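You operate a simulated robot arm through the tools that you are given. There is no shell and no other tool. Be economical: measure what you need, move in short steps, check, and stop when the job is done.

You run a simulated robot arm. Do the job below in one go: nothing can be reset, and whatever is moved stays where it is left.

## Task
Grease the bare end of the short rail, then run the bench stop to 30 cm.
Fine: use the wooden pad and the grease tin, pad back after; free the rail lever and leave it free. Set down upright: wooden pad. A coat counts when it lies all over at full strength: go over it till it gets no stronger.

It is judged by the outcome, as a careful person would: the job done as asked, and still so three seconds after it is handed in. It fails if anything else is knocked over, pushed out of place, dropped, spilled or broken.

## Robot
A 6-joint arm with a two-finger parallel gripper, fixed in place. Base frame: the origin is at the foot of the arm, x ahead of it, y to its left, z up; the work surface is at about z = 0.84. Readings come in m, rad, newtons and seconds.
With the tool pointing down near the work surface it reaches from about 0.24 to 0.64 m from the base axis. Its first joint turns from -1.152 to 1.152 rad. Payload 2.7 kg.
The TCP is the grasp point between the finger pads, 0.023 m short of the fingertips. In the tool frame z runs along the fingers and y along their closing line. Largest opening 0.094 m; finger width 0.038, thickness 0.01; the body of the gripper, 0.054 by 0.096 m, starts 0.039 m behind the TCP.
Orientation is that of the tool frame in the base frame, as a unit quaternion [x, y, z, w]. With the fingers straight down and closing along the base's y, the tool's x points along the base's -x, its y along +y and its z along -z.

## Interface
- The arm moves only by the tool play_rows. Its argument "targets" is a list that holds one entry, the list of rows, each a list of 7 numbers: the shift along the base's x, y, z in units of 400 mm (1.0 is 400 mm), then the turn, a rotation vector about the base's x, y, z in units of 120 degrees (1.0 is 120 degrees), then the gripper command, from -1 (shut) to 1 (fully open), values between in proportion. In form: [[[dx, dy, dz, rx, ry, rz, hand], ...]]. A call has 1 to 8 rows; each row is the pose to reach, as a shift and turn from the pose commanded when the call began. A call with a number of a shift or a turn outside -1 to 1 is refused whole. Rows are played at 5 a second. More than 0.05 m and 0.15 rad between two rows, or a gripper value outside its range, and nothing of the call is played. Where a pose cannot be reached the arm comes as near as it can. A force on the tool above 40 N (or 10 N above the force at the start of the call, whichever is more), or a blocked arm, ends the call early, and 0.2 s more pass. Each finger travels about 0.045 m/s and halts on what it meets, pressing with about 23 N; the grip force reading is that of the motor and also rises with nothing between the fingers. The clock runs only during rows and for 0.2 s after the last one: add rows that repeat a pose to give the fingers time. It gives the time, the measured TCP pose, the force on the tool (base axes), the opening and the grip force at its end, in the units of the frame above (readings bear some noise), with the torque about the TCP (base axes, N m) and any sound that the robot's microphone picked up.
- Cameras (640 x 400 px; columns grow to the right, rows downward): "scene" is fixed at [0.0629, -0.4185, 1.424]; the picture's right is [0.87, -0.50, 0.00], its down [-0.18, -0.31, -0.93] and it looks along [0.46, 0.81, -0.36] (base axes); focal length 336 px, centre (320, 200). "wrist" rides on the gripper at [0.087, 0.016, -0.074] in the tool frame; the picture's right is [-0.18, 0.98, 0.00], its down [-0.58, -0.11, -0.81] and it looks along [-0.79, -0.15, 0.59] (tool axes); focal length 243 px, centre (320, 200). There is no depth. A picture from a camera that has moved, and an enlarged one, comes with that camera's place and axes in the base frame and with its lens.
- camera(camera): a new picture of that camera. It takes no simulated time.
- zoom(camera, box): a new picture of the part [left, top, right, bottom] of that camera's present view, enlarged. It takes no simulated time.
- hand_in(): hands the job in; it is judged then, once.

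Work in short steps. Places have to be worked out from the pictures, the camera data and where the tool is seen: move nearer, look again, correct. Check each grasp and each placing, and mend what went wrong. You have 120 turns and 84 pictures in all, those below and enlarged ones among them. Open the gripper and draw the arm clear of the work before you hand the job in, unless the task says otherwise; then end with one line.

The tools are called as name(argument=value, ...) on one line, values as JSON. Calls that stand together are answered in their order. play_rows: Moves the arm, as the interface text tells. Its arguments: {"type":"object","properties":{"targets":{"type":"array","items":{"type":"array","items":{"type":"array","items":{"type":"number"}}}}},"required":["targets"]} The other tools are called the same way: camera (camera) takes a picture; zoom (camera, box) takes an enlarged picture of a part of a camera's view; hand_in () hands the job in.

At the start:

```text
clock: 0.0
position: [0.3522, 0.24, 1.2363]
ee_rot: [0.0, 1.0, 0.001, -0.001]
ft_force: [0.3, 1.1, 0.4]
moment: [0.04, 0.03, 0.0]
opening: 0.0939
gripper_force: 0.1
```

scene: 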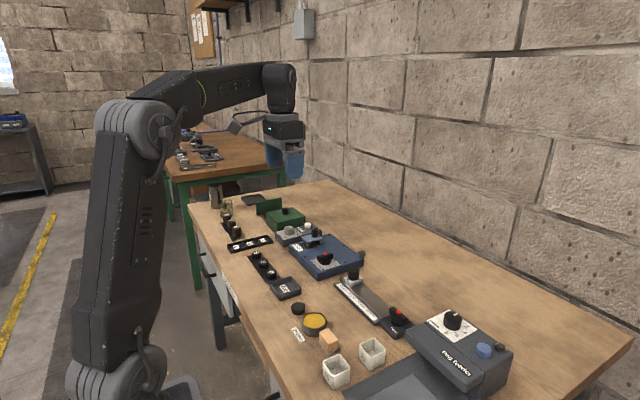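
wrist: 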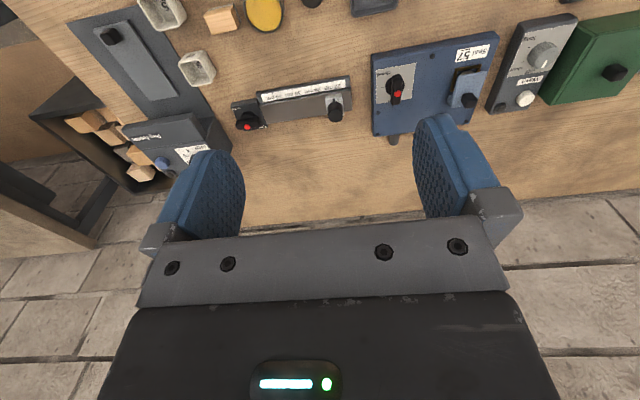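

I start by enlarging the scene around the rails, tin and pad to identify things.

zoom(camera="scene", box=[270, 260, 430, 390])

zoom(camera="scene", box=[200, 180, 380, 300])

zoom(camera="wrist", box=[60, 0, 380, 200])

```text
3.08 times, centred on (350, 325) of scene
camera zoom: at [0.0629, -0.4185, 1.424], right [0.87, -0.5, 0.0], down [-0.18, -0.31, -0.93], along [0.46, 0.81, -0.36], focal length 1034 px, centre (228, -185)
```

zoom: 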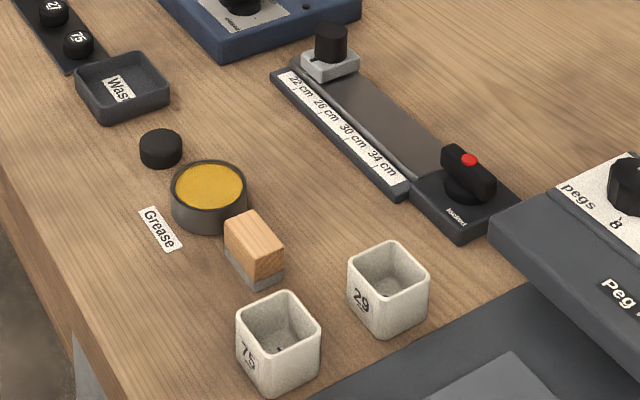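

```text
3.33 times, centred on (290, 240) of scene
camera zoom: at [0.0629, -0.4185, 1.424], right [0.87, -0.5, 0.0], down [-0.18, -0.31, -0.93], along [0.46, 0.81, -0.36], focal length 1120 px, centre (420, 67)
```

zoom: 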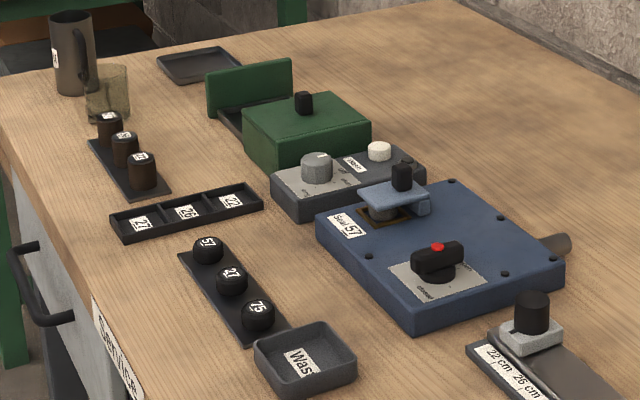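

```text
2.00 times, centred on (220, 100) of wrist
camera zoom: at [0.2668, 0.2572, 1.3101], right [0.18, 0.98, 0.0], down [0.58, -0.11, 0.81], along [0.79, -0.15, -0.59], focal length 485 px, centre (520, 400)
```

zoom: 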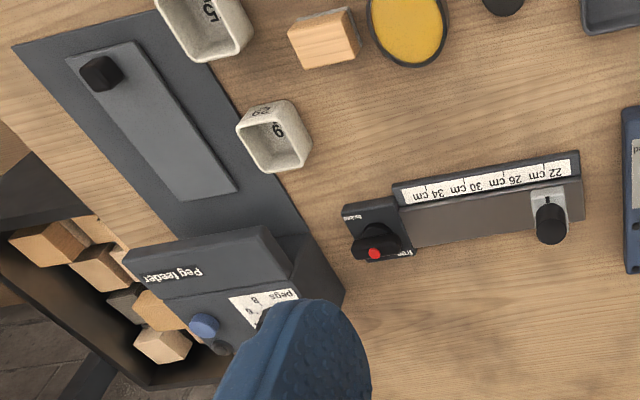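

The pad sits near (0.37, 0.09), the tin near (0.375, 0.15), and the bench-stop rail runs along y at x≈0.55 with the carriage near y 0.23 and the lever near y 0.05. I move the wrist camera nearer to see the rail details.

play_rows(targets=[[[0.055, -0.05, -0.085, 0, 0, 0, 1], [0.11, -0.1, -0.17, 0, 0, 0, 1], [0.165, -0.15, -0.255, 0, 0, 0, 1], [0.22, -0.2, -0.34, 0, 0, 0, 1], [0.275, -0.25, -0.43, 0, 0, 0, 1]]])

camera(camera="wrist")

zoom(camera="scene", box=[330, 260, 420, 345])

```text
clock: 1.2
position: [0.4613, 0.1384, 1.0624]
ee_rot: [-0.001, 1.0, 0.001, 0.0]
ft_force: [0.5, -0.2, -0.4]
moment: [0.0, -0.01, 0.02]
opening: 0.0942
gripper_force: 0.1
```

```text
78 pictures are left
camera wrist: at [0.3763, 0.1548, 1.1369], right [0.18, 0.98, 0.0], down [0.58, -0.11, 0.81], along [0.79, -0.15, -0.59], focal length 243 px, centre (320, 200)
```

wrist: 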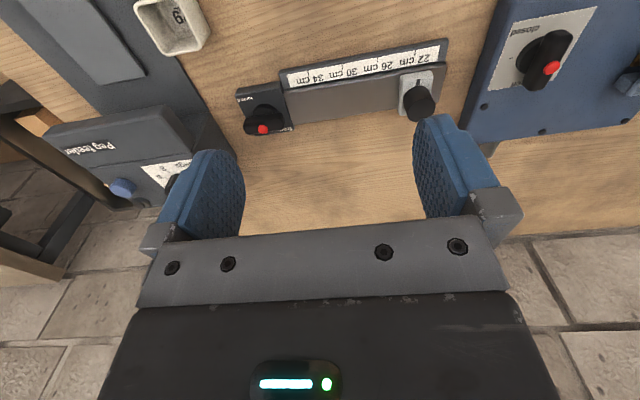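

```text
4.71 times, centred on (375, 302) of scene
camera zoom: at [0.0629, -0.4185, 1.424], right [0.87, -0.5, 0.0], down [-0.18, -0.31, -0.93], along [0.46, 0.81, -0.36], focal length 1581 px, centre (61, -282)
```

zoom: 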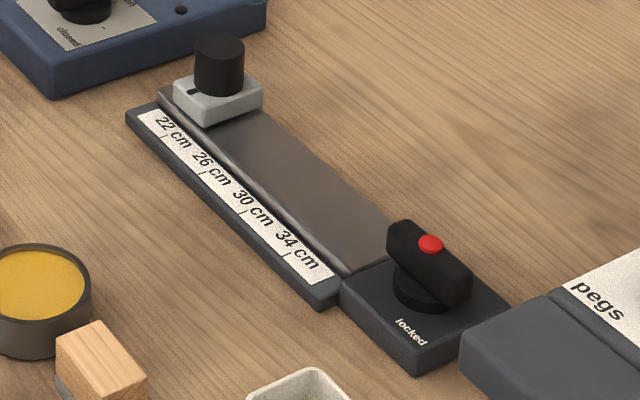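

I enlarge the rail and its lever in the wrist view.

zoom(camera="wrist", box=[220, 30, 460, 150])

zoom(camera="wrist", box=[230, 75, 310, 145])

```text
2.67 times, centred on (340, 90) of wrist
camera zoom: at [0.3763, 0.1548, 1.1369], right [0.18, 0.98, 0.0], down [0.58, -0.11, 0.81], along [0.79, -0.15, -0.59], focal length 647 px, centre (267, 493)
```

zoom: 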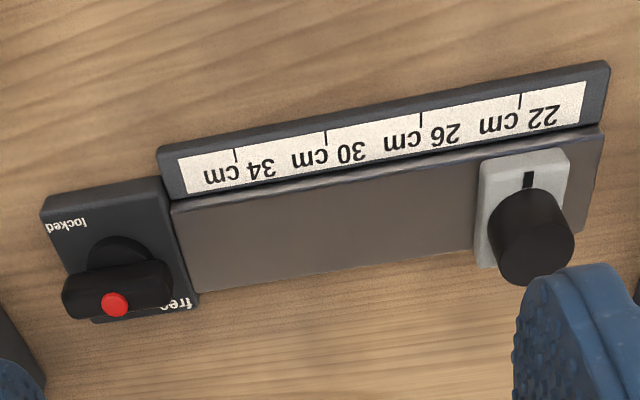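

```text
5.71 times, centred on (270, 110) of wrist
camera zoom: at [0.3763, 0.1548, 1.1369], right [0.18, 0.98, 0.0], down [0.58, -0.11, 0.81], along [0.79, -0.15, -0.59], focal length 1386 px, centre (606, 714)
```

zoom: 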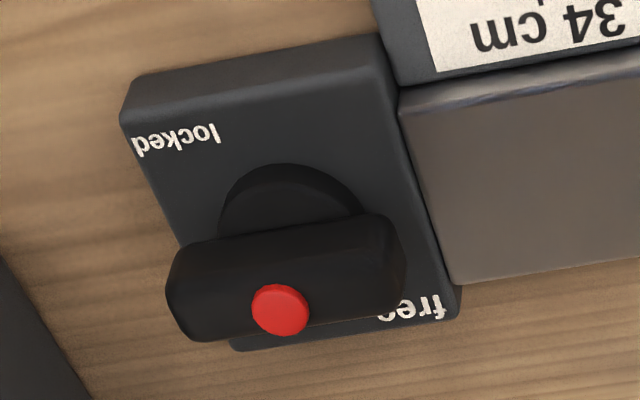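

The lever bar lies along y with its centre near (0.545, 0.053); the labels don't yet tell me the turning direction. I look at the similar blue lever and the mat plate, to compare and to settle which thing is the "short rail".

zoom(camera="wrist", box=[460, 0, 640, 120])

zoom(camera="scene", box=[340, 300, 540, 400])

```text
3.33 times, centred on (550, 60) of wrist
camera zoom: at [0.3763, 0.1548, 1.1369], right [0.18, 0.98, 0.0], down [0.58, -0.11, 0.81], along [0.79, -0.15, -0.59], focal length 809 px, centre (-447, 667)
```

zoom: 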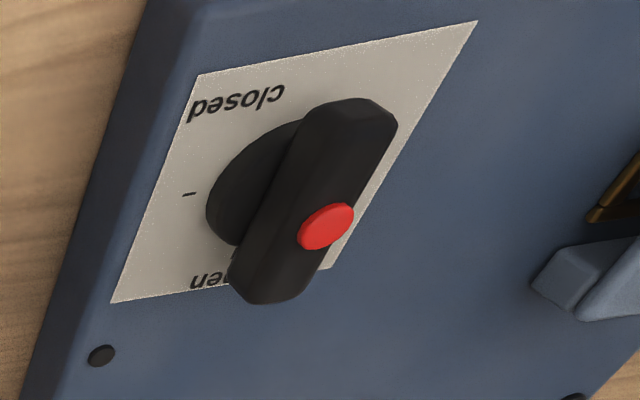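

```text
3.20 times, centred on (440, 350) of scene
camera zoom: at [0.0629, -0.4185, 1.424], right [0.87, -0.5, 0.0], down [-0.18, -0.31, -0.93], along [0.46, 0.81, -0.36], focal length 1075 px, centre (-64, -280)
```

zoom: 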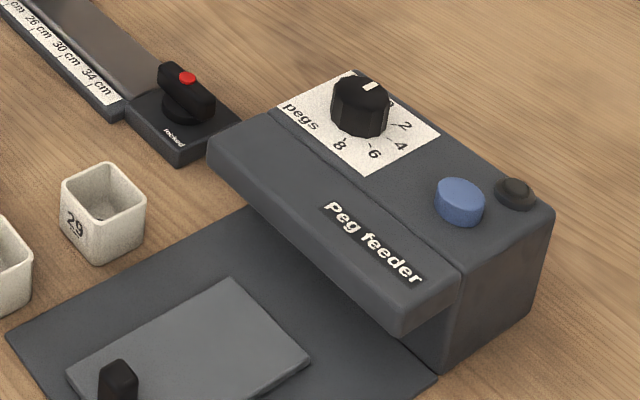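

I'll lower for a close look at the rail's surface and lever.

play_rows(targets=[[[0.04, 0, -0.1, 0, 0, 0, 1], [0.08, 0, -0.2, 0, 0, 0, 1]]])

camera(camera="wrist")

zoom(camera="wrist", box=[180, 50, 460, 210])

```text
clock: 1.8
position: [0.4964, 0.1372, 0.9827]
ee_rot: [-0.001, 1.0, 0.001, 0.001]
ft_force: [0.1, 0.3, 0.4]
moment: [0.02, 0.04, 0.02]
opening: 0.0942
gripper_force: 0.1
```

```text
72 pictures are left
camera wrist: at [0.4103, 0.1546, 1.0573], right [0.18, 0.98, 0.0], down [0.58, -0.11, 0.81], along [0.79, -0.15, -0.59], focal length 243 px, centre (320, 200)
```

wrist: 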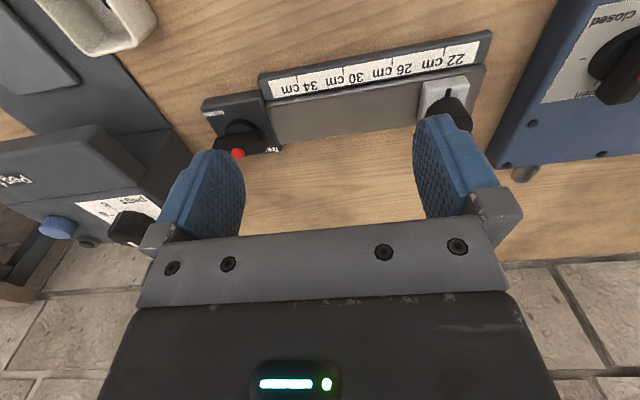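

```text
2.29 times, centred on (320, 130) of wrist
camera zoom: at [0.4103, 0.1546, 1.0573], right [0.18, 0.98, 0.0], down [0.58, -0.11, 0.81], along [0.79, -0.15, -0.59], focal length 555 px, centre (320, 360)
```

zoom: 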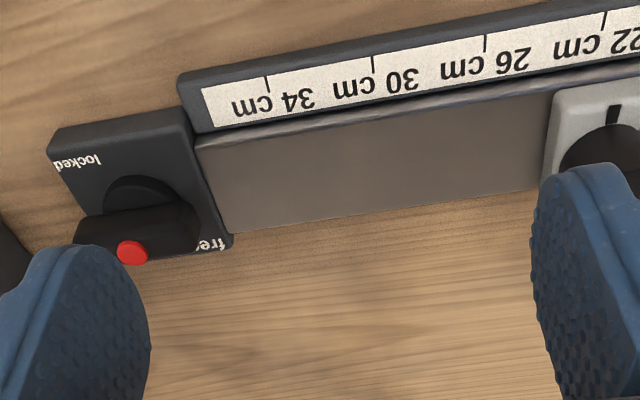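

The rail is bare from the carriage (y≈0.218) to the lever plate (y≈0.084), x 0.525–0.57; ticks show 30 cm at y≈0.155 with the carriage now at 22. Now I look closely at the pad and tin.

play_rows(targets=[[[-0.1, -0.03, 0.03, 0, 0, 0, 1], [-0.2, -0.06, 0.03, 0, 0, 0, 1], [-0.3, -0.09, 0.03, 0, 0, 0, 1], [-0.4, -0.09, 0.03, 0, 0, 0, 1], [-0.45, -0.09, 0.0, 0, 0, 0, 1]]])

camera(camera="wrist")

zoom(camera="wrist", box=[180, 30, 460, 210])

```text
clock: 3.0
position: [0.3131, 0.1034, 0.9837]
ee_rot: [-0.001, 1.0, 0.0, 0.0]
ft_force: [-0.4, 0.6, 0.1]
moment: [0.03, -0.04, 0.02]
opening: 0.094
gripper_force: 0.0
```

```text
70 pictures are left
camera wrist: at [0.2279, 0.1192, 1.0583], right [0.18, 0.98, 0.0], down [0.58, -0.11, 0.81], along [0.79, -0.15, -0.59], focal length 243 px, centre (320, 200)
```

wrist: 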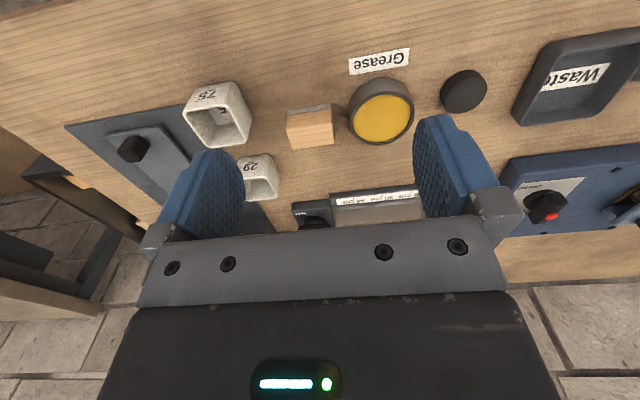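

```text
2.22 times, centred on (320, 120) of wrist
camera zoom: at [0.2279, 0.1192, 1.0583], right [0.18, 0.98, 0.0], down [0.58, -0.11, 0.81], along [0.79, -0.15, -0.59], focal length 539 px, centre (320, 378)
```

zoom: 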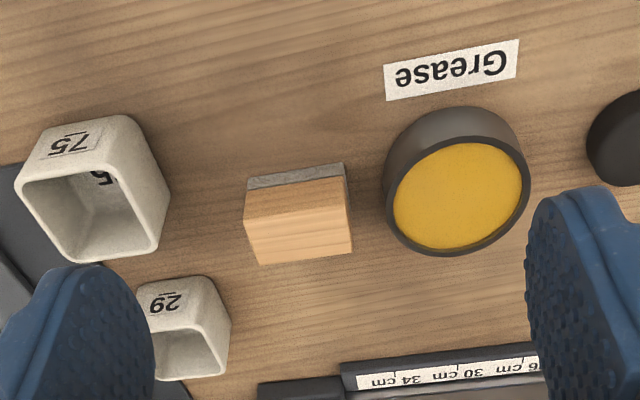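

The pad is about 0.024 (x) by 0.044 (y) by ~0.037 high at (0.373, 0.083); I'll grip it across x, so I turn the tool +90° about z above it.

play_rows(targets=[[[0.02, 0, 0.02, 0, 0, 0.0682, 0.6], [0.04, -0.01, 0.04, 0, 0, 0.1364, 0.6], [0.06, -0.02, 0.04, 0, 0, 0.2046, 0.6], [0.08, -0.03, 0.04, 0, 0, 0.2728, 0.6], [0.1, -0.04, 0.04, 0, 0, 0.341, 0.6], [0.12, -0.05, 0.04, 0, 0, 0.4092, 0.6], [0.14, -0.05, 0.04, 0, 0, 0.4774, 0.6], [0.15, -0.05, 0.04, 0, 0, 0.5456, 0.6]]])

play_rows(targets=[[[0, 0, 0, 0, 0, 0.0682, 0.6], [0, 0, 0, 0, 0, 0.1364, 0.6], [0, 0, 0, 0, 0, 0.2044, 0.6]]])

camera(camera="wrist")

camera(camera="scene")

```text
clock: 4.8
position: [0.3742, 0.0835, 0.9997]
ee_rot: [-0.542, 0.84, 0.001, 0.0]
ft_force: [0.0, 0.2, 0.2]
moment: [-0.01, 0.02, -0.01]
opening: 0.0752
gripper_force: 0.0
```

```text
clock: 5.6
position: [0.3738, 0.0854, 1.0014]
ee_rot: [0.708, -0.706, 0.0, 0.0]
ft_force: [0.6, -0.6, 0.1]
moment: [0.0, 0.0, 0.02]
opening: 0.0754
gripper_force: 0.1
```

```text
68 pictures are left
camera wrist: at [0.3593, -0.0013, 1.0744], right [-0.98, 0.18, 0.0], down [0.11, 0.58, 0.81], along [0.14, 0.79, -0.59], focal length 243 px, centre (320, 200)
```

wrist: 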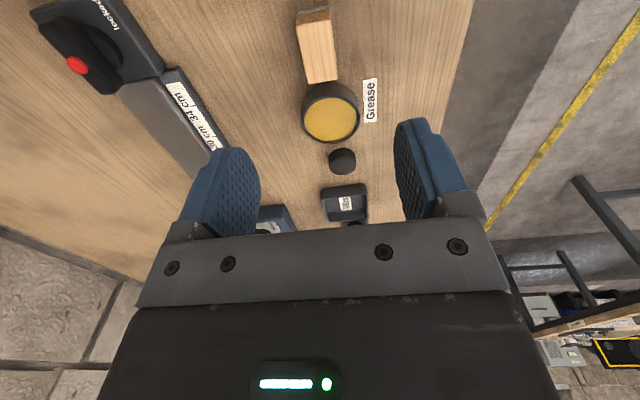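

```text
67 pictures are left
```

scene: 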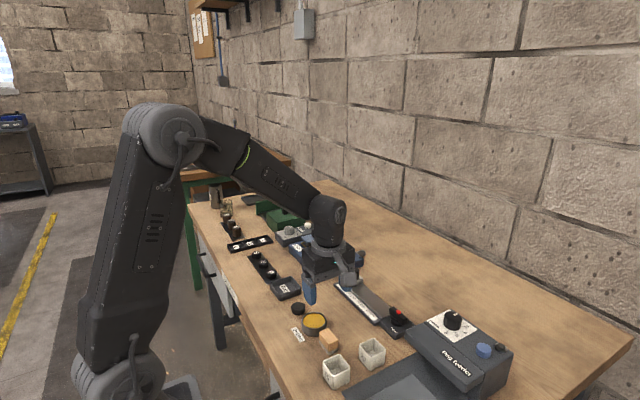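

I zoom to get the pad's exact centre and yaw.

zoom(camera="wrist", box=[260, 0, 400, 150])

```text
2.67 times, centred on (330, 75) of wrist
camera zoom: at [0.3593, -0.0013, 1.0744], right [-0.98, 0.18, 0.0], down [0.11, 0.58, 0.81], along [0.14, 0.79, -0.59], focal length 647 px, centre (293, 533)
```

zoom: 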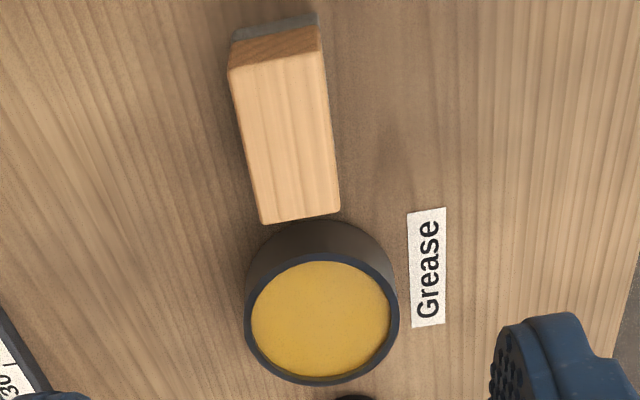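

The pad is axis-aligned at about (0.374, 0.081), tin centre (0.375, 0.148) with rim at z≈0.868. I descend over the pad with open fingers.

play_rows(targets=[[[0, -0.0075, -0.1, 0, 0, 0, 0.4], [0, -0.0075, -0.2, 0, 0, 0, 0.4], [0, -0.0075, -0.25, 0, 0, 0, 0.4], [0, -0.0075, -0.28, 0, 0, 0, 0.4], [0, -0.0075, -0.305, 0, 0, 0, 0.4]]])

camera(camera="wrist")

zoom(camera="scene", box=[280, 280, 400, 380])

```text
clock: 6.8
position: [0.3742, 0.0827, 0.8785]
ee_rot: [0.708, -0.706, 0.0, 0.001]
ft_force: [0.7, 0.2, 0.6]
moment: [-0.02, -0.02, 0.0]
opening: 0.0656
gripper_force: 0.1
```

```text
65 pictures are left
camera wrist: at [0.3597, -0.0031, 0.9527], right [-0.98, 0.18, 0.0], down [0.11, 0.58, 0.81], along [0.15, 0.79, -0.59], focal length 243 px, centre (320, 200)
```

wrist: 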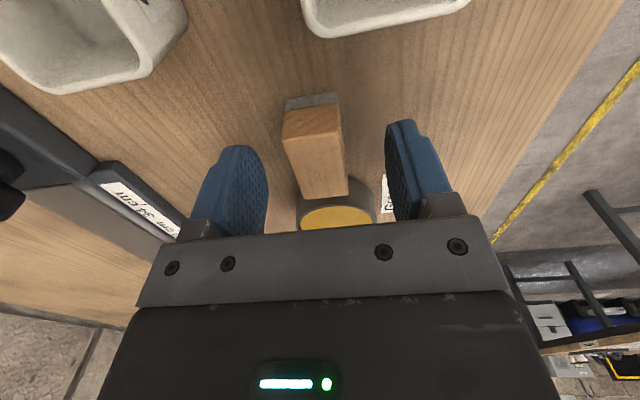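

```text
4.00 times, centred on (340, 330) of scene
camera zoom: at [0.0629, -0.4185, 1.424], right [0.87, -0.5, 0.0], down [-0.18, -0.31, -0.93], along [0.46, 0.81, -0.36], focal length 1344 px, centre (240, -320)
```

zoom: 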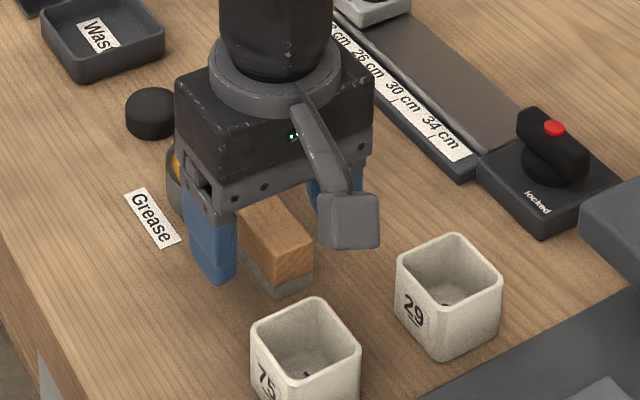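

The fingers straddle the pad evenly, so I close on it.

play_rows(targets=[[[0, 0, 0, 0, 0, 0, -1], [0, 0, 0, 0, 0, 0, -1], [0, 0, 0, 0, 0, 0, -1], [0, 0, 0, 0, 0, 0, -1], [0, 0, 0, 0, 0, 0, -1]]])

camera(camera="wrist")

```text
clock: 8.0
position: [0.3746, 0.083, 0.8792]
ee_rot: [0.708, -0.707, -0.001, 0.001]
ft_force: [-1.0, -0.2, 0.5]
moment: [-0.02, -0.02, -0.01]
opening: 0.0251
gripper_force: 23.2
```

```text
63 pictures are left
camera wrist: at [0.3597, -0.0031, 0.9529], right [-0.98, 0.18, 0.0], down [0.11, 0.58, 0.81], along [0.15, 0.79, -0.59], focal length 243 px, centre (320, 200)
```

wrist: 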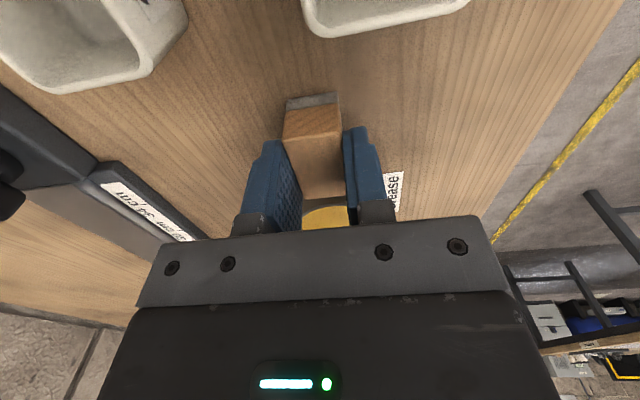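

Gripped (0.025 opening, pad centre at y≈0.0825). Lift, move over the tin centre and come down toward the grease.

play_rows(targets=[[[0, 0, 0.07, 0, 0, 0, -1], [0, 0, 0.14, 0, 0, 0, -1], [0, 0.08, 0.14, 0, 0, 0, -1], [0.001, 0.163, 0.14, 0, 0, 0, -1], [0.001, 0.163, 0.1, 0, 0, 0, -1], [0.001, 0.163, 0.075, 0, 0, 0, -1]]])

zoom(camera="scene", box=[280, 270, 380, 360])

camera(camera="wrist")

```text
clock: 9.4
position: [0.3761, 0.1468, 0.9081]
ee_rot: [0.708, -0.706, 0.0, 0.001]
ft_force: [0.1, -1.0, -0.5]
moment: [-0.01, 0.02, -0.02]
opening: 0.0248
gripper_force: 23.3
```

```text
4.44 times, centred on (330, 315) of scene
camera zoom: at [0.0629, -0.4185, 1.424], right [0.87, -0.5, 0.0], down [-0.18, -0.31, -0.93], along [0.46, 0.81, -0.36], focal length 1493 px, centre (276, -311)
```

zoom: 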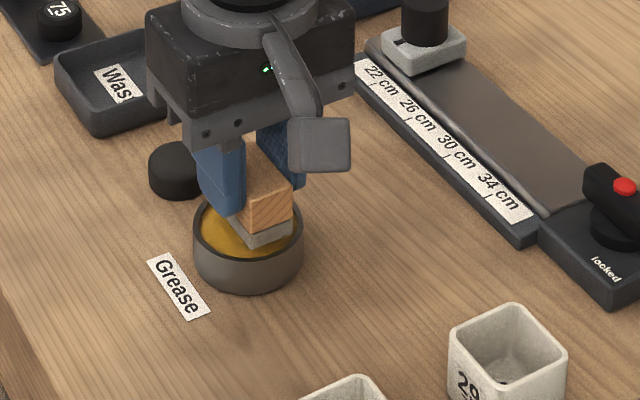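

```text
61 pictures are left
camera wrist: at [0.3608, 0.0619, 0.9821], right [-0.98, 0.18, 0.0], down [0.11, 0.58, 0.81], along [0.15, 0.79, -0.59], focal length 243 px, centre (320, 200)
```

wrist: 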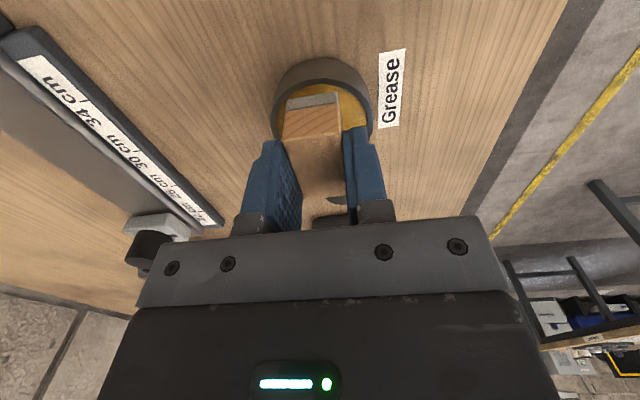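

Pad is within the rim; I shift 2 mm in x and lower gently until contact with the grease.

play_rows(targets=[[[-0.004, 0.001, -0.005, 0, 0, 0, -1], [-0.004, 0.001, -0.01, 0, 0, 0, -1], [-0.004, 0.001, -0.015, 0, 0, 0, -1], [-0.004, 0.001, -0.015, 0, 0, 0, -1]]])

zoom(camera="scene", box=[290, 280, 360, 350])

```text
clock: 10.4
position: [0.3723, 0.1469, 0.9028]
ee_rot: [0.708, -0.706, 0.0, 0.0]
ft_force: [0.5, -0.4, -0.2]
moment: [0.03, 0.0, -0.02]
opening: 0.0251
gripper_force: 23.1
```

```text
5.71 times, centred on (325, 315) of scene
camera zoom: at [0.0629, -0.4185, 1.424], right [0.87, -0.5, 0.0], down [-0.18, -0.31, -0.93], along [0.46, 0.81, -0.36], focal length 1920 px, centre (291, -457)
```

zoom: 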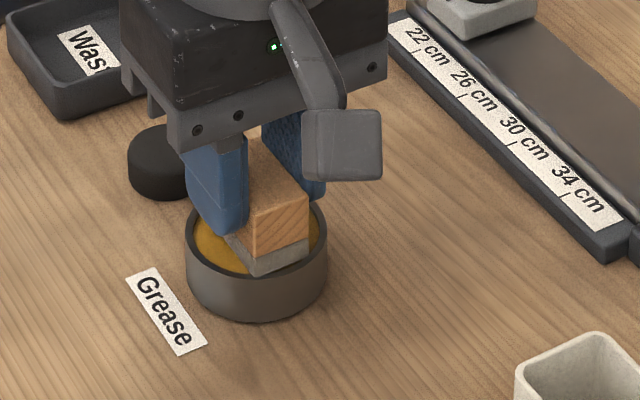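

No contact yet; continue down a few millimetres.

play_rows(targets=[[[0, 0.001, -0.005, 0, 0, 0, -1], [0, 0.001, -0.01, 0, 0, 0, -1], [0, 0.001, -0.015, 0, 0, 0, -1], [0, 0.001, -0.02, 0, 0, 0, -1], [0, 0.001, -0.02, 0, 0, 0, -1]]])

zoom(camera="scene", box=[290, 280, 360, 350])

```text
clock: 11.2
position: [0.3754, 0.1481, 0.8996]
ee_rot: [0.707, -0.707, 0.0, -0.001]
ft_force: [-1.6, -0.8, 7.6]
moment: [0.01, 0.02, 0.0]
opening: 0.0251
gripper_force: 23.1
stopped in row 3: the force on the tool passed its limit at 45 N (the readings are from after the stop); the commanded pose is now the measured one
```

```text
5.71 times, centred on (325, 315) of scene
camera zoom: at [0.0628, -0.4186, 1.424], right [0.87, -0.5, 0.0], down [-0.18, -0.31, -0.93], along [0.46, 0.81, -0.36], focal length 1920 px, centre (291, -457)
```

zoom: 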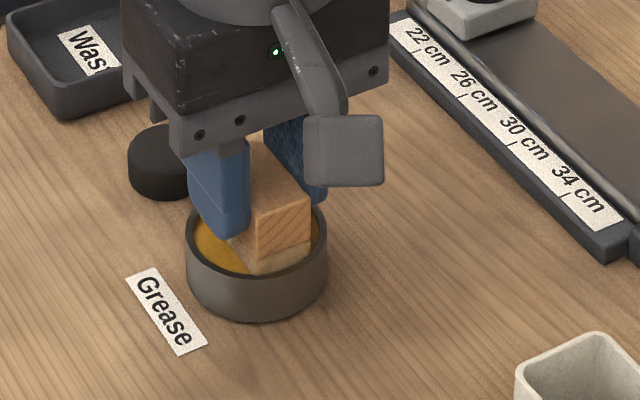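

The felt touched the grease and turned yellow. I lift and carry the pad over to the rail, hovering.

play_rows(targets=[[[0, 0, 0.07, 0, 0, 0, -1], [0, 0, 0.13, 0, 0, 0, -1], [0.11, 0, 0.13, 0, 0, 0, -1], [0.22, 0, 0.13, 0, 0, 0, -1], [0.33, 0.002, 0.13, 0, 0, 0, -1], [0.43, 0.005, 0.13, 0, 0, 0, -1], [0.43, 0.005, 0.07, 0, 0, 0, -1], [0.43, 0.005, 0.05, 0, 0, 0, -1]]])

camera(camera="wrist")

zoom(camera="scene", box=[320, 230, 430, 330])

```text
clock: 13.0
position: [0.5469, 0.1497, 0.9176]
ee_rot: [0.708, -0.706, 0.0, -0.002]
ft_force: [-0.3, 0.0, -0.3]
moment: [-0.02, -0.01, -0.01]
opening: 0.0247
gripper_force: 23.1
```

```text
58 pictures are left
camera wrist: at [0.5317, 0.0645, 0.9917], right [-0.98, 0.18, 0.0], down [0.11, 0.58, 0.81], along [0.15, 0.79, -0.59], focal length 243 px, centre (320, 200)
```

wrist: 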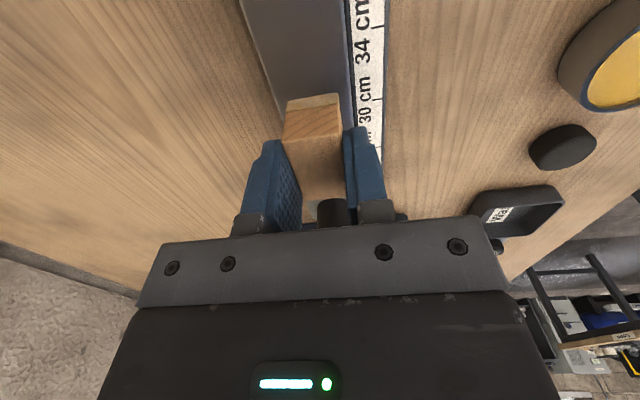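

```text
4.00 times, centred on (375, 280) of scene
camera zoom: at [0.0629, -0.4185, 1.424], right [0.87, -0.5, 0.0], down [-0.18, -0.31, -0.93], along [0.46, 0.81, -0.36], focal length 1344 px, centre (100, -120)
```

zoom: 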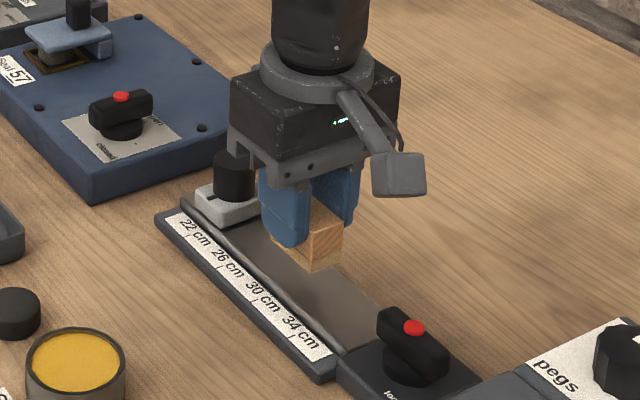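

Rail spans x≈0.529–0.570. I go to the near lane x≈0.541 and lower finely to find contact.

play_rows(targets=[[[-0.015, 0, -0.02, 0, 0, 0, -1], [-0.015, 0, -0.03, 0, 0, 0, -1], [-0.015, 0, -0.035, 0, 0, 0, -1], [-0.015, 0, -0.0375, 0, 0, 0, -1], [-0.015, 0, -0.04, 0, 0, 0, -1], [-0.015, 0, -0.0425, 0, 0, 0, -1], [-0.015, 0, -0.045, 0, 0, 0, -1], [-0.015, 0, -0.045, 0, 0, 0, -1]]])

```text
clock: 14.8
position: [0.5407, 0.1495, 0.8998]
ee_rot: [0.708, -0.706, 0.001, -0.001]
ft_force: [-0.4, -0.5, 0.0]
moment: [0.02, 0.0, 0.0]
opening: 0.025
gripper_force: 23.1
```

Commanded 0.9016 reads 0.8998 with no contact; continue 1 mm at a time.

play_rows(targets=[[[0, 0, -0.0025, 0, 0, 0, -1], [0, 0, -0.005, 0, 0, 0, -1], [0, 0, -0.0075, 0, 0, 0, -1], [0, 0, -0.01, 0, 0, 0, -1], [0, 0, -0.01, 0, 0, 0, -1]]])

zoom(camera="scene", box=[340, 260, 410, 320])

```text
clock: 16.0
position: [0.5399, 0.15, 0.897]
ee_rot: [0.708, -0.706, 0.0, -0.001]
ft_force: [-0.5, 0.4, 0.0]
moment: [-0.02, -0.04, -0.05]
opening: 0.0248
gripper_force: 23.1
```

```text
6.67 times, centred on (375, 290) of scene
camera zoom: at [0.0629, -0.4185, 1.424], right [0.87, -0.5, 0.0], down [-0.18, -0.31, -0.93], along [0.46, 0.81, -0.36], focal length 2239 px, centre (-47, -400)
```

zoom: 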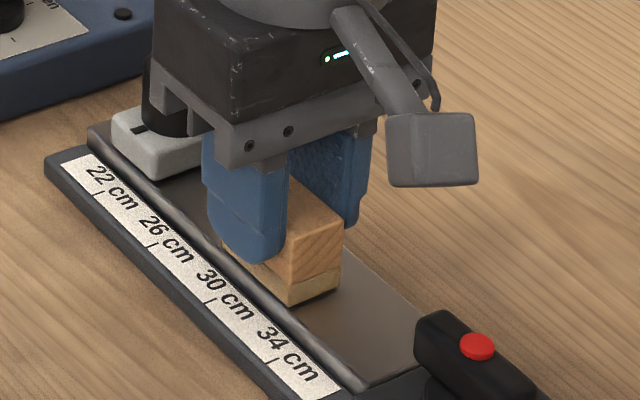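

Still a hair above the rail; continue down in 1 mm steps.

play_rows(targets=[[[0, 0, -0.0025, 0, 0, 0, -1], [0, 0, -0.005, 0, 0, 0, -1], [0, 0, -0.0075, 0, 0, 0, -1], [0, 0, -0.01, 0, 0, 0, -1], [0, 0, -0.01, 0, 0, 0, -1]]])

```text
clock: 17.2
position: [0.5404, 0.1493, 0.8953]
ee_rot: [0.708, -0.707, 0.002, -0.004]
ft_force: [-3.1, -1.0, 24.8]
moment: [-0.12, 0.2, 0.01]
opening: 0.0248
gripper_force: 23.0
```

Contact at about 25 N. I ease off 0.5 mm and stroke toward the lever end and back toward the carriage.

play_rows(targets=[[[0, 0, 0.00125, 0, 0, 0, -1], [0, -0.035, 0.00125, 0, 0, 0, -1], [0, -0.07, 0.00125, 0, 0, 0, -1], [0, -0.1, 0.00125, 0, 0, 0, -1], [0, -0.1, 0.00125, 0, 0, 0, -1]]])

zoom(camera="scene", box=[340, 260, 420, 330])

camera(camera="wrist")

```text
clock: 18.4
position: [0.5415, 0.1115, 0.8955]
ee_rot: [0.708, -0.707, 0.002, -0.004]
ft_force: [0.5, 9.6, 25.3]
moment: [0.2, 0.04, -0.05]
opening: 0.0246
gripper_force: 22.8
```

```text
5.71 times, centred on (380, 295) of scene
camera zoom: at [0.0624, -0.4184, 1.424], right [0.87, -0.5, 0.0], down [-0.18, -0.31, -0.93], along [0.46, 0.81, -0.36], focal length 1920 px, centre (-23, -343)
```

zoom: 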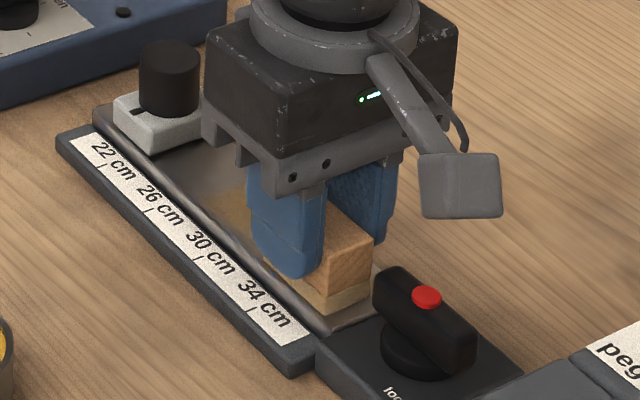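

```text
54 pictures are left
camera wrist: at [0.5266, 0.0247, 0.9691], right [-0.98, 0.18, -0.01], down [0.1, 0.58, 0.81], along [0.15, 0.79, -0.59], focal length 243 px, centre (320, 200)
```

wrist: 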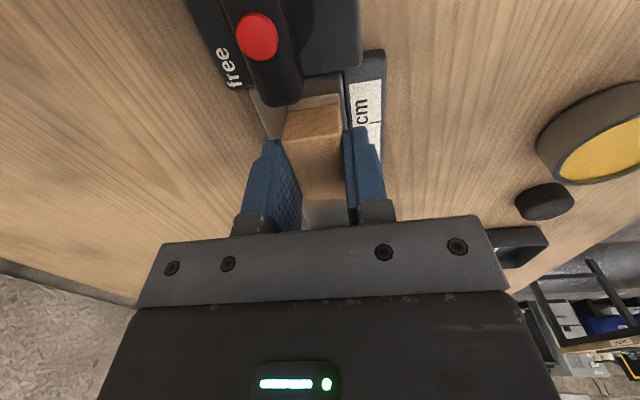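

A faint coat shows behind the pad. I push to the plate edge, then stroke back toward the carriage.

play_rows(targets=[[[0, -0.009, 0, 0, 0, 0, -1], [0, 0.03, 0, 0, 0, 0, -1], [0, 0.07, 0, 0, 0, 0, -1], [0, 0.11, 0, 0, 0, 0, -1], [0, 0.15, 0, 0, 0, 0, -1], [0, 0.18, 0, 0, 0, 0, -1], [0, 0.2, 0, 0, 0, 0, -1], [0, 0.2, 0, 0, 0, 0, -1]]])

zoom(camera="scene", box=[340, 260, 420, 330])

camera(camera="wrist")

```text
clock: 20.2
position: [0.5406, 0.1901, 0.8955]
ee_rot: [0.708, -0.707, 0.0, -0.003]
ft_force: [-0.3, -8.3, 27.9]
moment: [-0.37, 0.1, 0.03]
opening: 0.0249
gripper_force: 23.0
```

```text
5.71 times, centred on (380, 295) of scene
camera zoom: at [0.0624, -0.4189, 1.4239], right [0.87, -0.5, 0.0], down [-0.18, -0.31, -0.93], along [0.46, 0.81, -0.36], focal length 1920 px, centre (-23, -343)
```

zoom: 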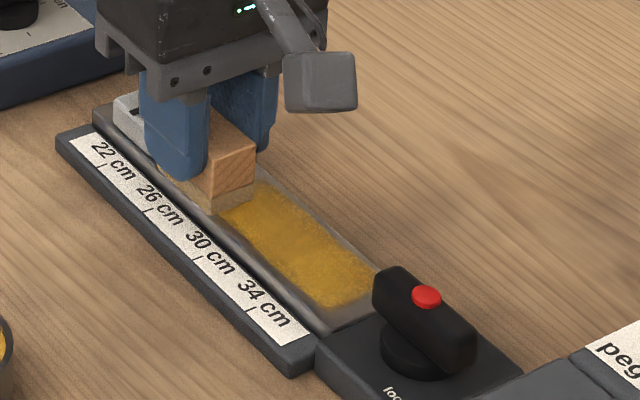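

```text
52 pictures are left
camera wrist: at [0.5247, 0.1046, 0.9691], right [-0.98, 0.18, -0.01], down [0.1, 0.58, 0.81], along [0.15, 0.79, -0.59], focal length 243 px, centre (320, 200)
```

wrist: 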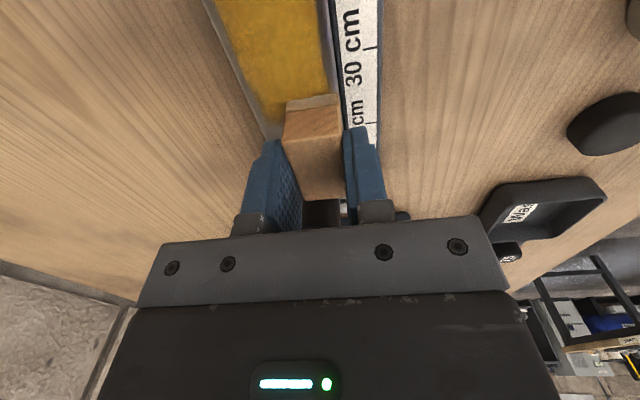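

A yellow patch appears across the rail. I continue in the far lane (x≈0.557) toward the lever and back.

play_rows(targets=[[[0.02, 0, 0, 0, 0, 0, -1], [0.04, -0.005, 0, 0, 0, 0, -1], [0.04, -0.045, 0, 0, 0, 0, -1], [0.04, -0.085, 0, 0, 0, 0, -1], [0.04, -0.125, 0, 0, 0, 0, -1], [0.04, -0.165, 0, 0, 0, 0, -1], [0.04, -0.208, 0, 0, 0, 0, -1], [0.04, -0.208, 0, 0, 0, 0, -1]]])

play_rows(targets=[[[0, 0.04, 0, 0, 0, 0, -1], [0, 0.08, 0, 0, 0, 0, -1], [0, 0.12, 0, 0, 0, 0, -1], [0, 0.16, 0, 0, 0, 0, -1], [0, 0.19, 0, 0, 0, 0, -1], [0, 0.208, 0, 0, 0, 0, -1], [0, 0.208, 0, 0, 0, 0, -1]]])

zoom(camera="scene", box=[340, 260, 420, 330])

camera(camera="wrist")

```text
clock: 22.0
position: [0.5568, 0.1072, 0.8949]
ee_rot: [0.708, -0.706, 0.001, -0.003]
ft_force: [0.0, 5.2, 20.4]
moment: [0.18, 0.02, 0.02]
opening: 0.0251
gripper_force: 23.3
```

```text
clock: 23.6
position: [0.5555, 0.1895, 0.8948]
ee_rot: [0.708, -0.706, 0.0, -0.001]
ft_force: [-0.2, -7.0, 22.6]
moment: [-0.29, 0.03, -0.04]
opening: 0.0251
gripper_force: 22.6
```

```text
5.71 times, centred on (380, 295) of scene
camera zoom: at [0.0625, -0.4188, 1.4239], right [0.87, -0.5, 0.0], down [-0.18, -0.31, -0.93], along [0.46, 0.81, -0.36], focal length 1920 px, centre (-23, -343)
```

zoom: 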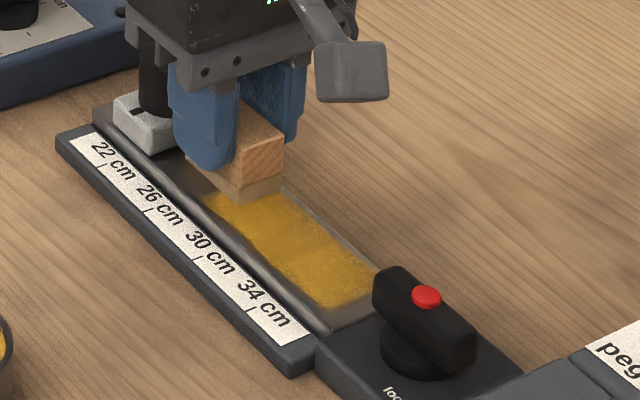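

```text
50 pictures are left
camera wrist: at [0.5408, 0.104, 0.9692], right [-0.98, 0.18, 0.0], down [0.1, 0.58, 0.81], along [0.15, 0.79, -0.59], focal length 243 px, centre (320, 200)
```

wrist: 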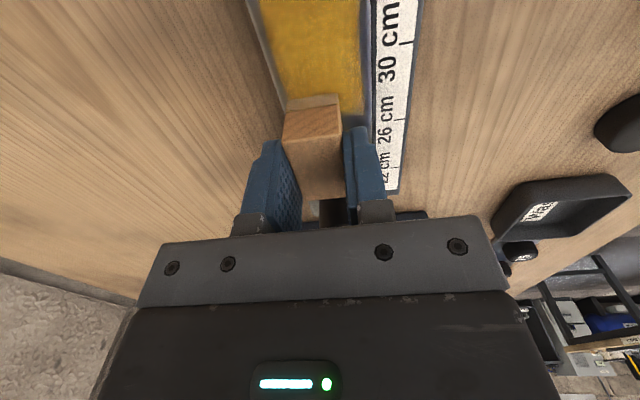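

The coated patch covers roughly y 0.10–0.175. I make more passes: middle lane to the lever and back, then lift to inspect.

play_rows(targets=[[[-0.02, -0.04, 0, 0, 0, 0, -1], [-0.02, -0.085, 0, 0, 0, 0, -1], [-0.02, -0.125, 0, 0, 0, 0, -1], [-0.02, -0.165, 0, 0, 0, 0, -1], [-0.02, -0.208, 0, 0, 0, 0, -1], [-0.04, -0.208, 0, 0, 0, 0, -1], [-0.04, -0.168, 0, 0, 0, 0, -1], [-0.04, -0.128, 0, 0, 0, 0, -1]]])

play_rows(targets=[[[0, 0.04, 0, 0, 0, 0, -1], [0, 0.08, 0, 0, 0, 0, -1], [0, 0.12, 0, 0, 0, 0, -1], [0.02, 0.12, 0, 0, 0, 0, -1], [0.02, 0.12, 0.05, 0, 0, 0, -1], [0.02, 0.12, 0.15, 0, 0, 0, -1], [0.02, 0.12, 0.15, 0, 0, 0, -1]]])

zoom(camera="scene", box=[340, 260, 420, 330])

camera(camera="wrist")

```text
clock: 25.4
position: [0.5407, 0.1389, 0.8945]
ee_rot: [0.707, -0.707, 0.0, -0.002]
ft_force: [0.1, -9.2, 24.3]
moment: [-0.31, 0.05, 0.04]
opening: 0.0251
gripper_force: 23.0
```

```text
clock: 27.0
position: [0.5499, 0.1851, 0.9524]
ee_rot: [0.708, -0.706, 0.0, -0.001]
ft_force: [1.0, -0.1, -0.2]
moment: [-0.04, 0.0, 0.0]
opening: 0.025
gripper_force: 23.0
```

```text
5.71 times, centred on (380, 295) of scene
camera zoom: at [0.0629, -0.4185, 1.424], right [0.87, -0.5, 0.0], down [-0.18, -0.31, -0.93], along [0.46, 0.81, -0.36], focal length 1920 px, centre (-23, -343)
```

zoom: 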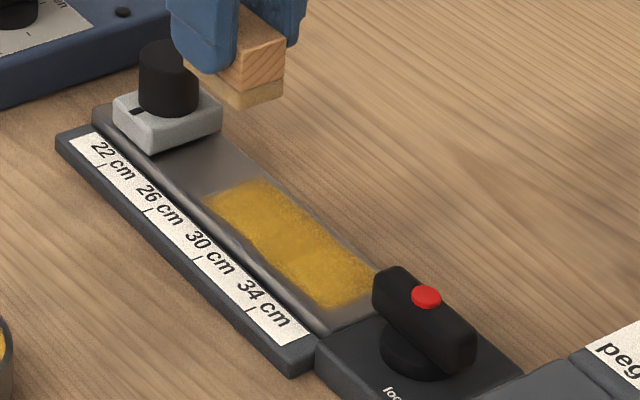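

```text
48 pictures are left
camera wrist: at [0.5344, 0.0995, 1.0273], right [-0.98, 0.18, 0.0], down [0.11, 0.58, 0.81], along [0.15, 0.79, -0.59], focal length 243 px, centre (320, 200)
```

wrist: 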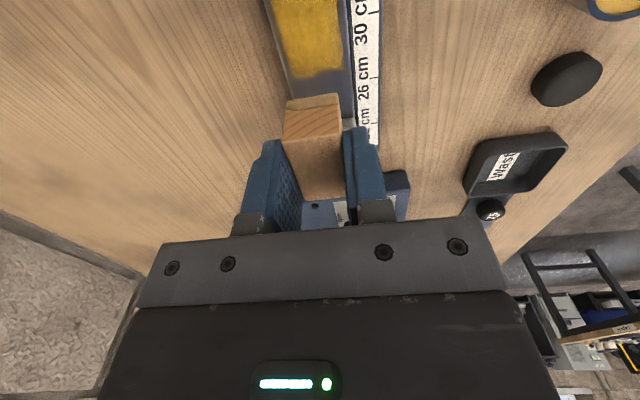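

A clear bounded patch shows (about y 0.10–0.18). I take a high zoom as a strength reference before re-loading the pad.

zoom(camera="scene", box=[360, 278, 392, 302])

```text
16.00 times, centred on (376, 290) of scene
camera zoom: at [0.0629, -0.4185, 1.424], right [0.87, -0.5, 0.0], down [-0.18, -0.31, -0.93], along [0.46, 0.81, -0.36], focal length 5375 px, centre (-576, -1240)
```

zoom: 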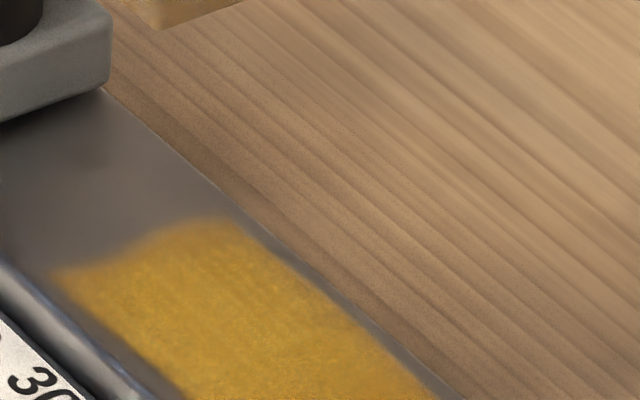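

Coat spans the full rail width from y≈0.185 to the lever end. I re-load the pad at the tin (slow touch on the grease).

play_rows(targets=[[[-0.1, -0.04, 0, 0, 0, 0, -1], [-0.2, -0.07, 0, 0, 0, 0, -1], [-0.3, -0.0985, 0, 0, 0, 0, -1], [-0.4, -0.0985, 0, 0, 0, 0, -1], [-0.4385, -0.0985, 0, 0, 0, 0, -1], [-0.4385, -0.0985, -0.07, 0, 0, 0, -1], [-0.4385, -0.0985, -0.11, 0, 0, 0, -1], [-0.4385, -0.0985, -0.125, 0, 0, 0, -1]]])

play_rows(targets=[[[0, 0, -0.005, 0, 0, 0, -1], [0, 0, -0.01, 0, 0, 0, -1], [0, 0, -0.0125, 0, 0, 0, -1], [0, 0, -0.0125, 0, 0, 0, -1]]])

zoom(camera="scene", box=[290, 280, 400, 350])

```text
clock: 28.8
position: [0.373, 0.1479, 0.9026]
ee_rot: [0.707, -0.707, 0.0, -0.001]
ft_force: [-0.6, -0.1, 0.1]
moment: [0.0, -0.01, 0.02]
opening: 0.0251
gripper_force: 23.0
```

```text
clock: 29.8
position: [0.3736, 0.1483, 0.8995]
ee_rot: [0.708, -0.707, 0.001, -0.002]
ft_force: [-5.6, 2.7, 19.1]
moment: [0.03, 0.23, 0.0]
opening: 0.025
gripper_force: 22.7
```

```text
5.71 times, centred on (345, 315) of scene
camera zoom: at [0.0625, -0.4186, 1.424], right [0.87, -0.5, 0.0], down [-0.18, -0.31, -0.93], along [0.46, 0.81, -0.36], focal length 1920 px, centre (177, -457)
```

zoom: 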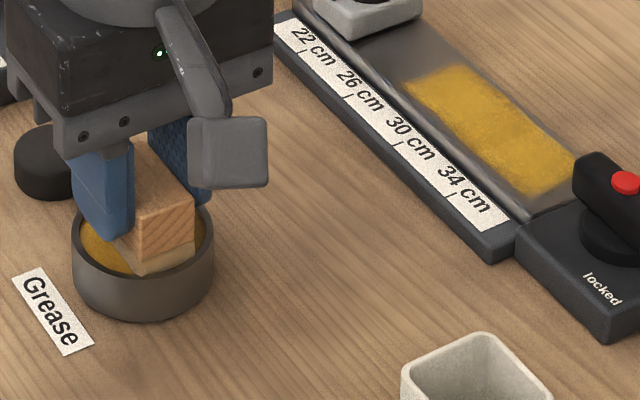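

Pad re-loaded (19 N). Back to the rail, on the nearest lane (x≈0.536) to make sure the near margin is covered.

play_rows(targets=[[[0, 0, 0.07, 0, 0, 0, -1], [0, 0, 0.13, 0, 0, 0, -1], [0.1, 0.03, 0.13, 0, 0, 0, -1], [0.2, 0.06, 0.13, 0, 0, 0, -1], [0.3, 0.09, 0.13, 0, 0, 0, -1], [0.4, 0.1, 0.13, 0, 0, 0, -1], [0.405, 0.1, 0.05, 0, 0, 0, -1], [0.405, 0.1, 0.01, 0, 0, 0, -1]]])

play_rows(targets=[[[0, 0, -0.01, 0, 0, 0, -1], [0, 0, -0.0175, 0, 0, 0, -1], [0, 0, -0.0225, 0, 0, 0, -1], [0, -0.03, -0.0225, 0, 0, 0, -1], [0, -0.07, -0.0225, 0, 0, 0, -1], [0, -0.12, -0.0225, 0, 0, 0, -1], [0, -0.16, -0.0225, 0, 0, 0, -1], [0, -0.2, -0.0225, 0, 0, 0, -1]]])

play_rows(targets=[[[0.02, 0.0, 0, 0, 0, 0, -1], [0.02, 0.05, 0, 0, 0, 0, -1], [0.02, 0.1, 0, 0, 0, 0, -1], [0.02, 0.15, 0, 0, 0, 0, -1], [0.02, 0.2, 0, 0, 0, 0, -1], [0.04, 0.2, 0, 0, 0, 0, -1], [0.04, 0.15, 0, 0, 0, 0, -1], [0.04, 0.1, 0, 0, 0, 0, -1]]])

play_rows(targets=[[[0, -0.05, 0, 0, 0, 0, -1], [0, -0.1, 0, 0, 0, 0, -1], [0.02, -0.1, 0, 0, 0, 0, -1], [0.02, -0.05, 0, 0, 0, 0, -1], [0.02, 0, 0, 0, 0, 0, -1], [0.02, 0.05, 0, 0, 0, 0, -1], [0.02, 0.1, 0, 0, 0, 0, -1], [0.02, 0.1, 0.12, 0, 0, 0, -1]]])

zoom(camera="scene", box=[340, 260, 420, 330])

```text
clock: 31.6
position: [0.5348, 0.1894, 0.9009]
ee_rot: [0.708, -0.706, -0.001, -0.001]
ft_force: [1.0, 0.7, -1.3]
moment: [-0.02, 0.01, -0.03]
opening: 0.025
gripper_force: 23.1
```

```text
clock: 33.4
position: [0.5354, 0.1075, 0.8951]
ee_rot: [0.708, -0.706, 0.001, -0.004]
ft_force: [-0.8, 8.1, 23.5]
moment: [0.15, 0.04, -0.03]
opening: 0.0247
gripper_force: 23.1
```

```text
clock: 35.2
position: [0.5521, 0.1481, 0.8947]
ee_rot: [0.707, -0.707, 0.001, -0.004]
ft_force: [-0.5, 9.2, 25.4]
moment: [0.18, 0.07, -0.04]
opening: 0.0249
gripper_force: 22.9
```

```text
clock: 37.0
position: [0.5571, 0.1874, 0.9381]
ee_rot: [0.708, -0.706, -0.001, 0.001]
ft_force: [-0.3, 0.3, -0.3]
moment: [0.02, 0.0, 0.0]
opening: 0.0251
gripper_force: 23.3
```

```text
5.71 times, centred on (380, 295) of scene
camera zoom: at [0.0629, -0.4185, 1.424], right [0.87, -0.5, 0.0], down [-0.18, -0.31, -0.93], along [0.46, 0.81, -0.36], focal length 1920 px, centre (-23, -343)
```

zoom: 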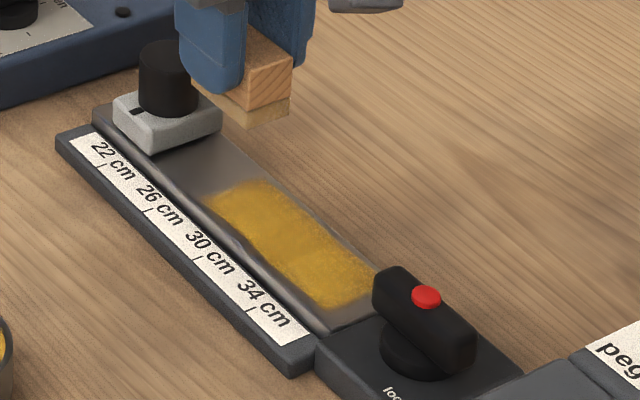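

Extents are unchanged, so the coat region is fixed; I compare strength at high zoom.

zoom(camera="scene", box=[360, 278, 392, 302])

zoom(camera="scene", box=[366, 288, 398, 312])

```text
16.00 times, centred on (376, 290) of scene
camera zoom: at [0.0629, -0.4185, 1.424], right [0.87, -0.5, 0.0], down [-0.18, -0.31, -0.93], along [0.46, 0.81, -0.36], focal length 5375 px, centre (-576, -1240)
```

zoom: 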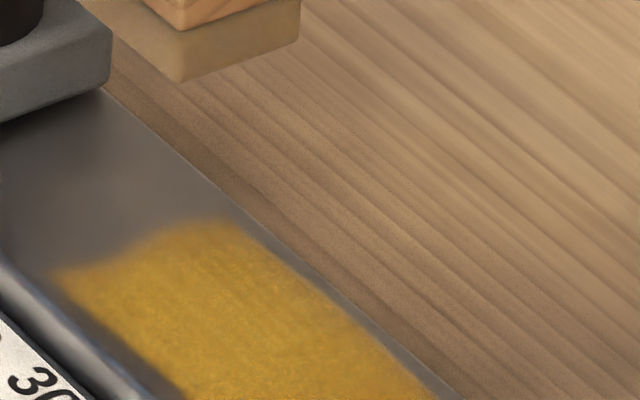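

```text
16.00 times, centred on (382, 300) of scene
camera zoom: at [0.0629, -0.4185, 1.424], right [0.87, -0.5, 0.0], down [-0.18, -0.31, -0.93], along [0.46, 0.81, -0.36], focal length 5375 px, centre (-672, -1400)
```

zoom: 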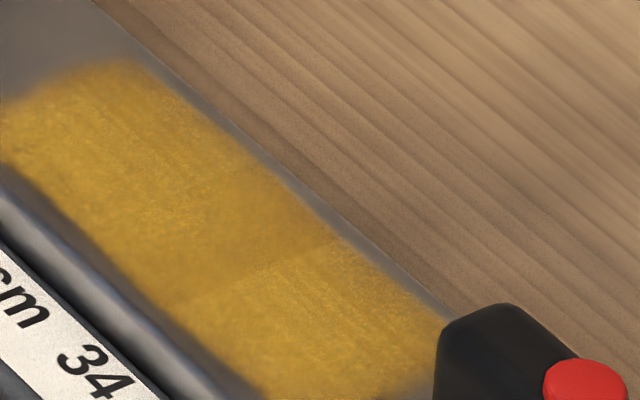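

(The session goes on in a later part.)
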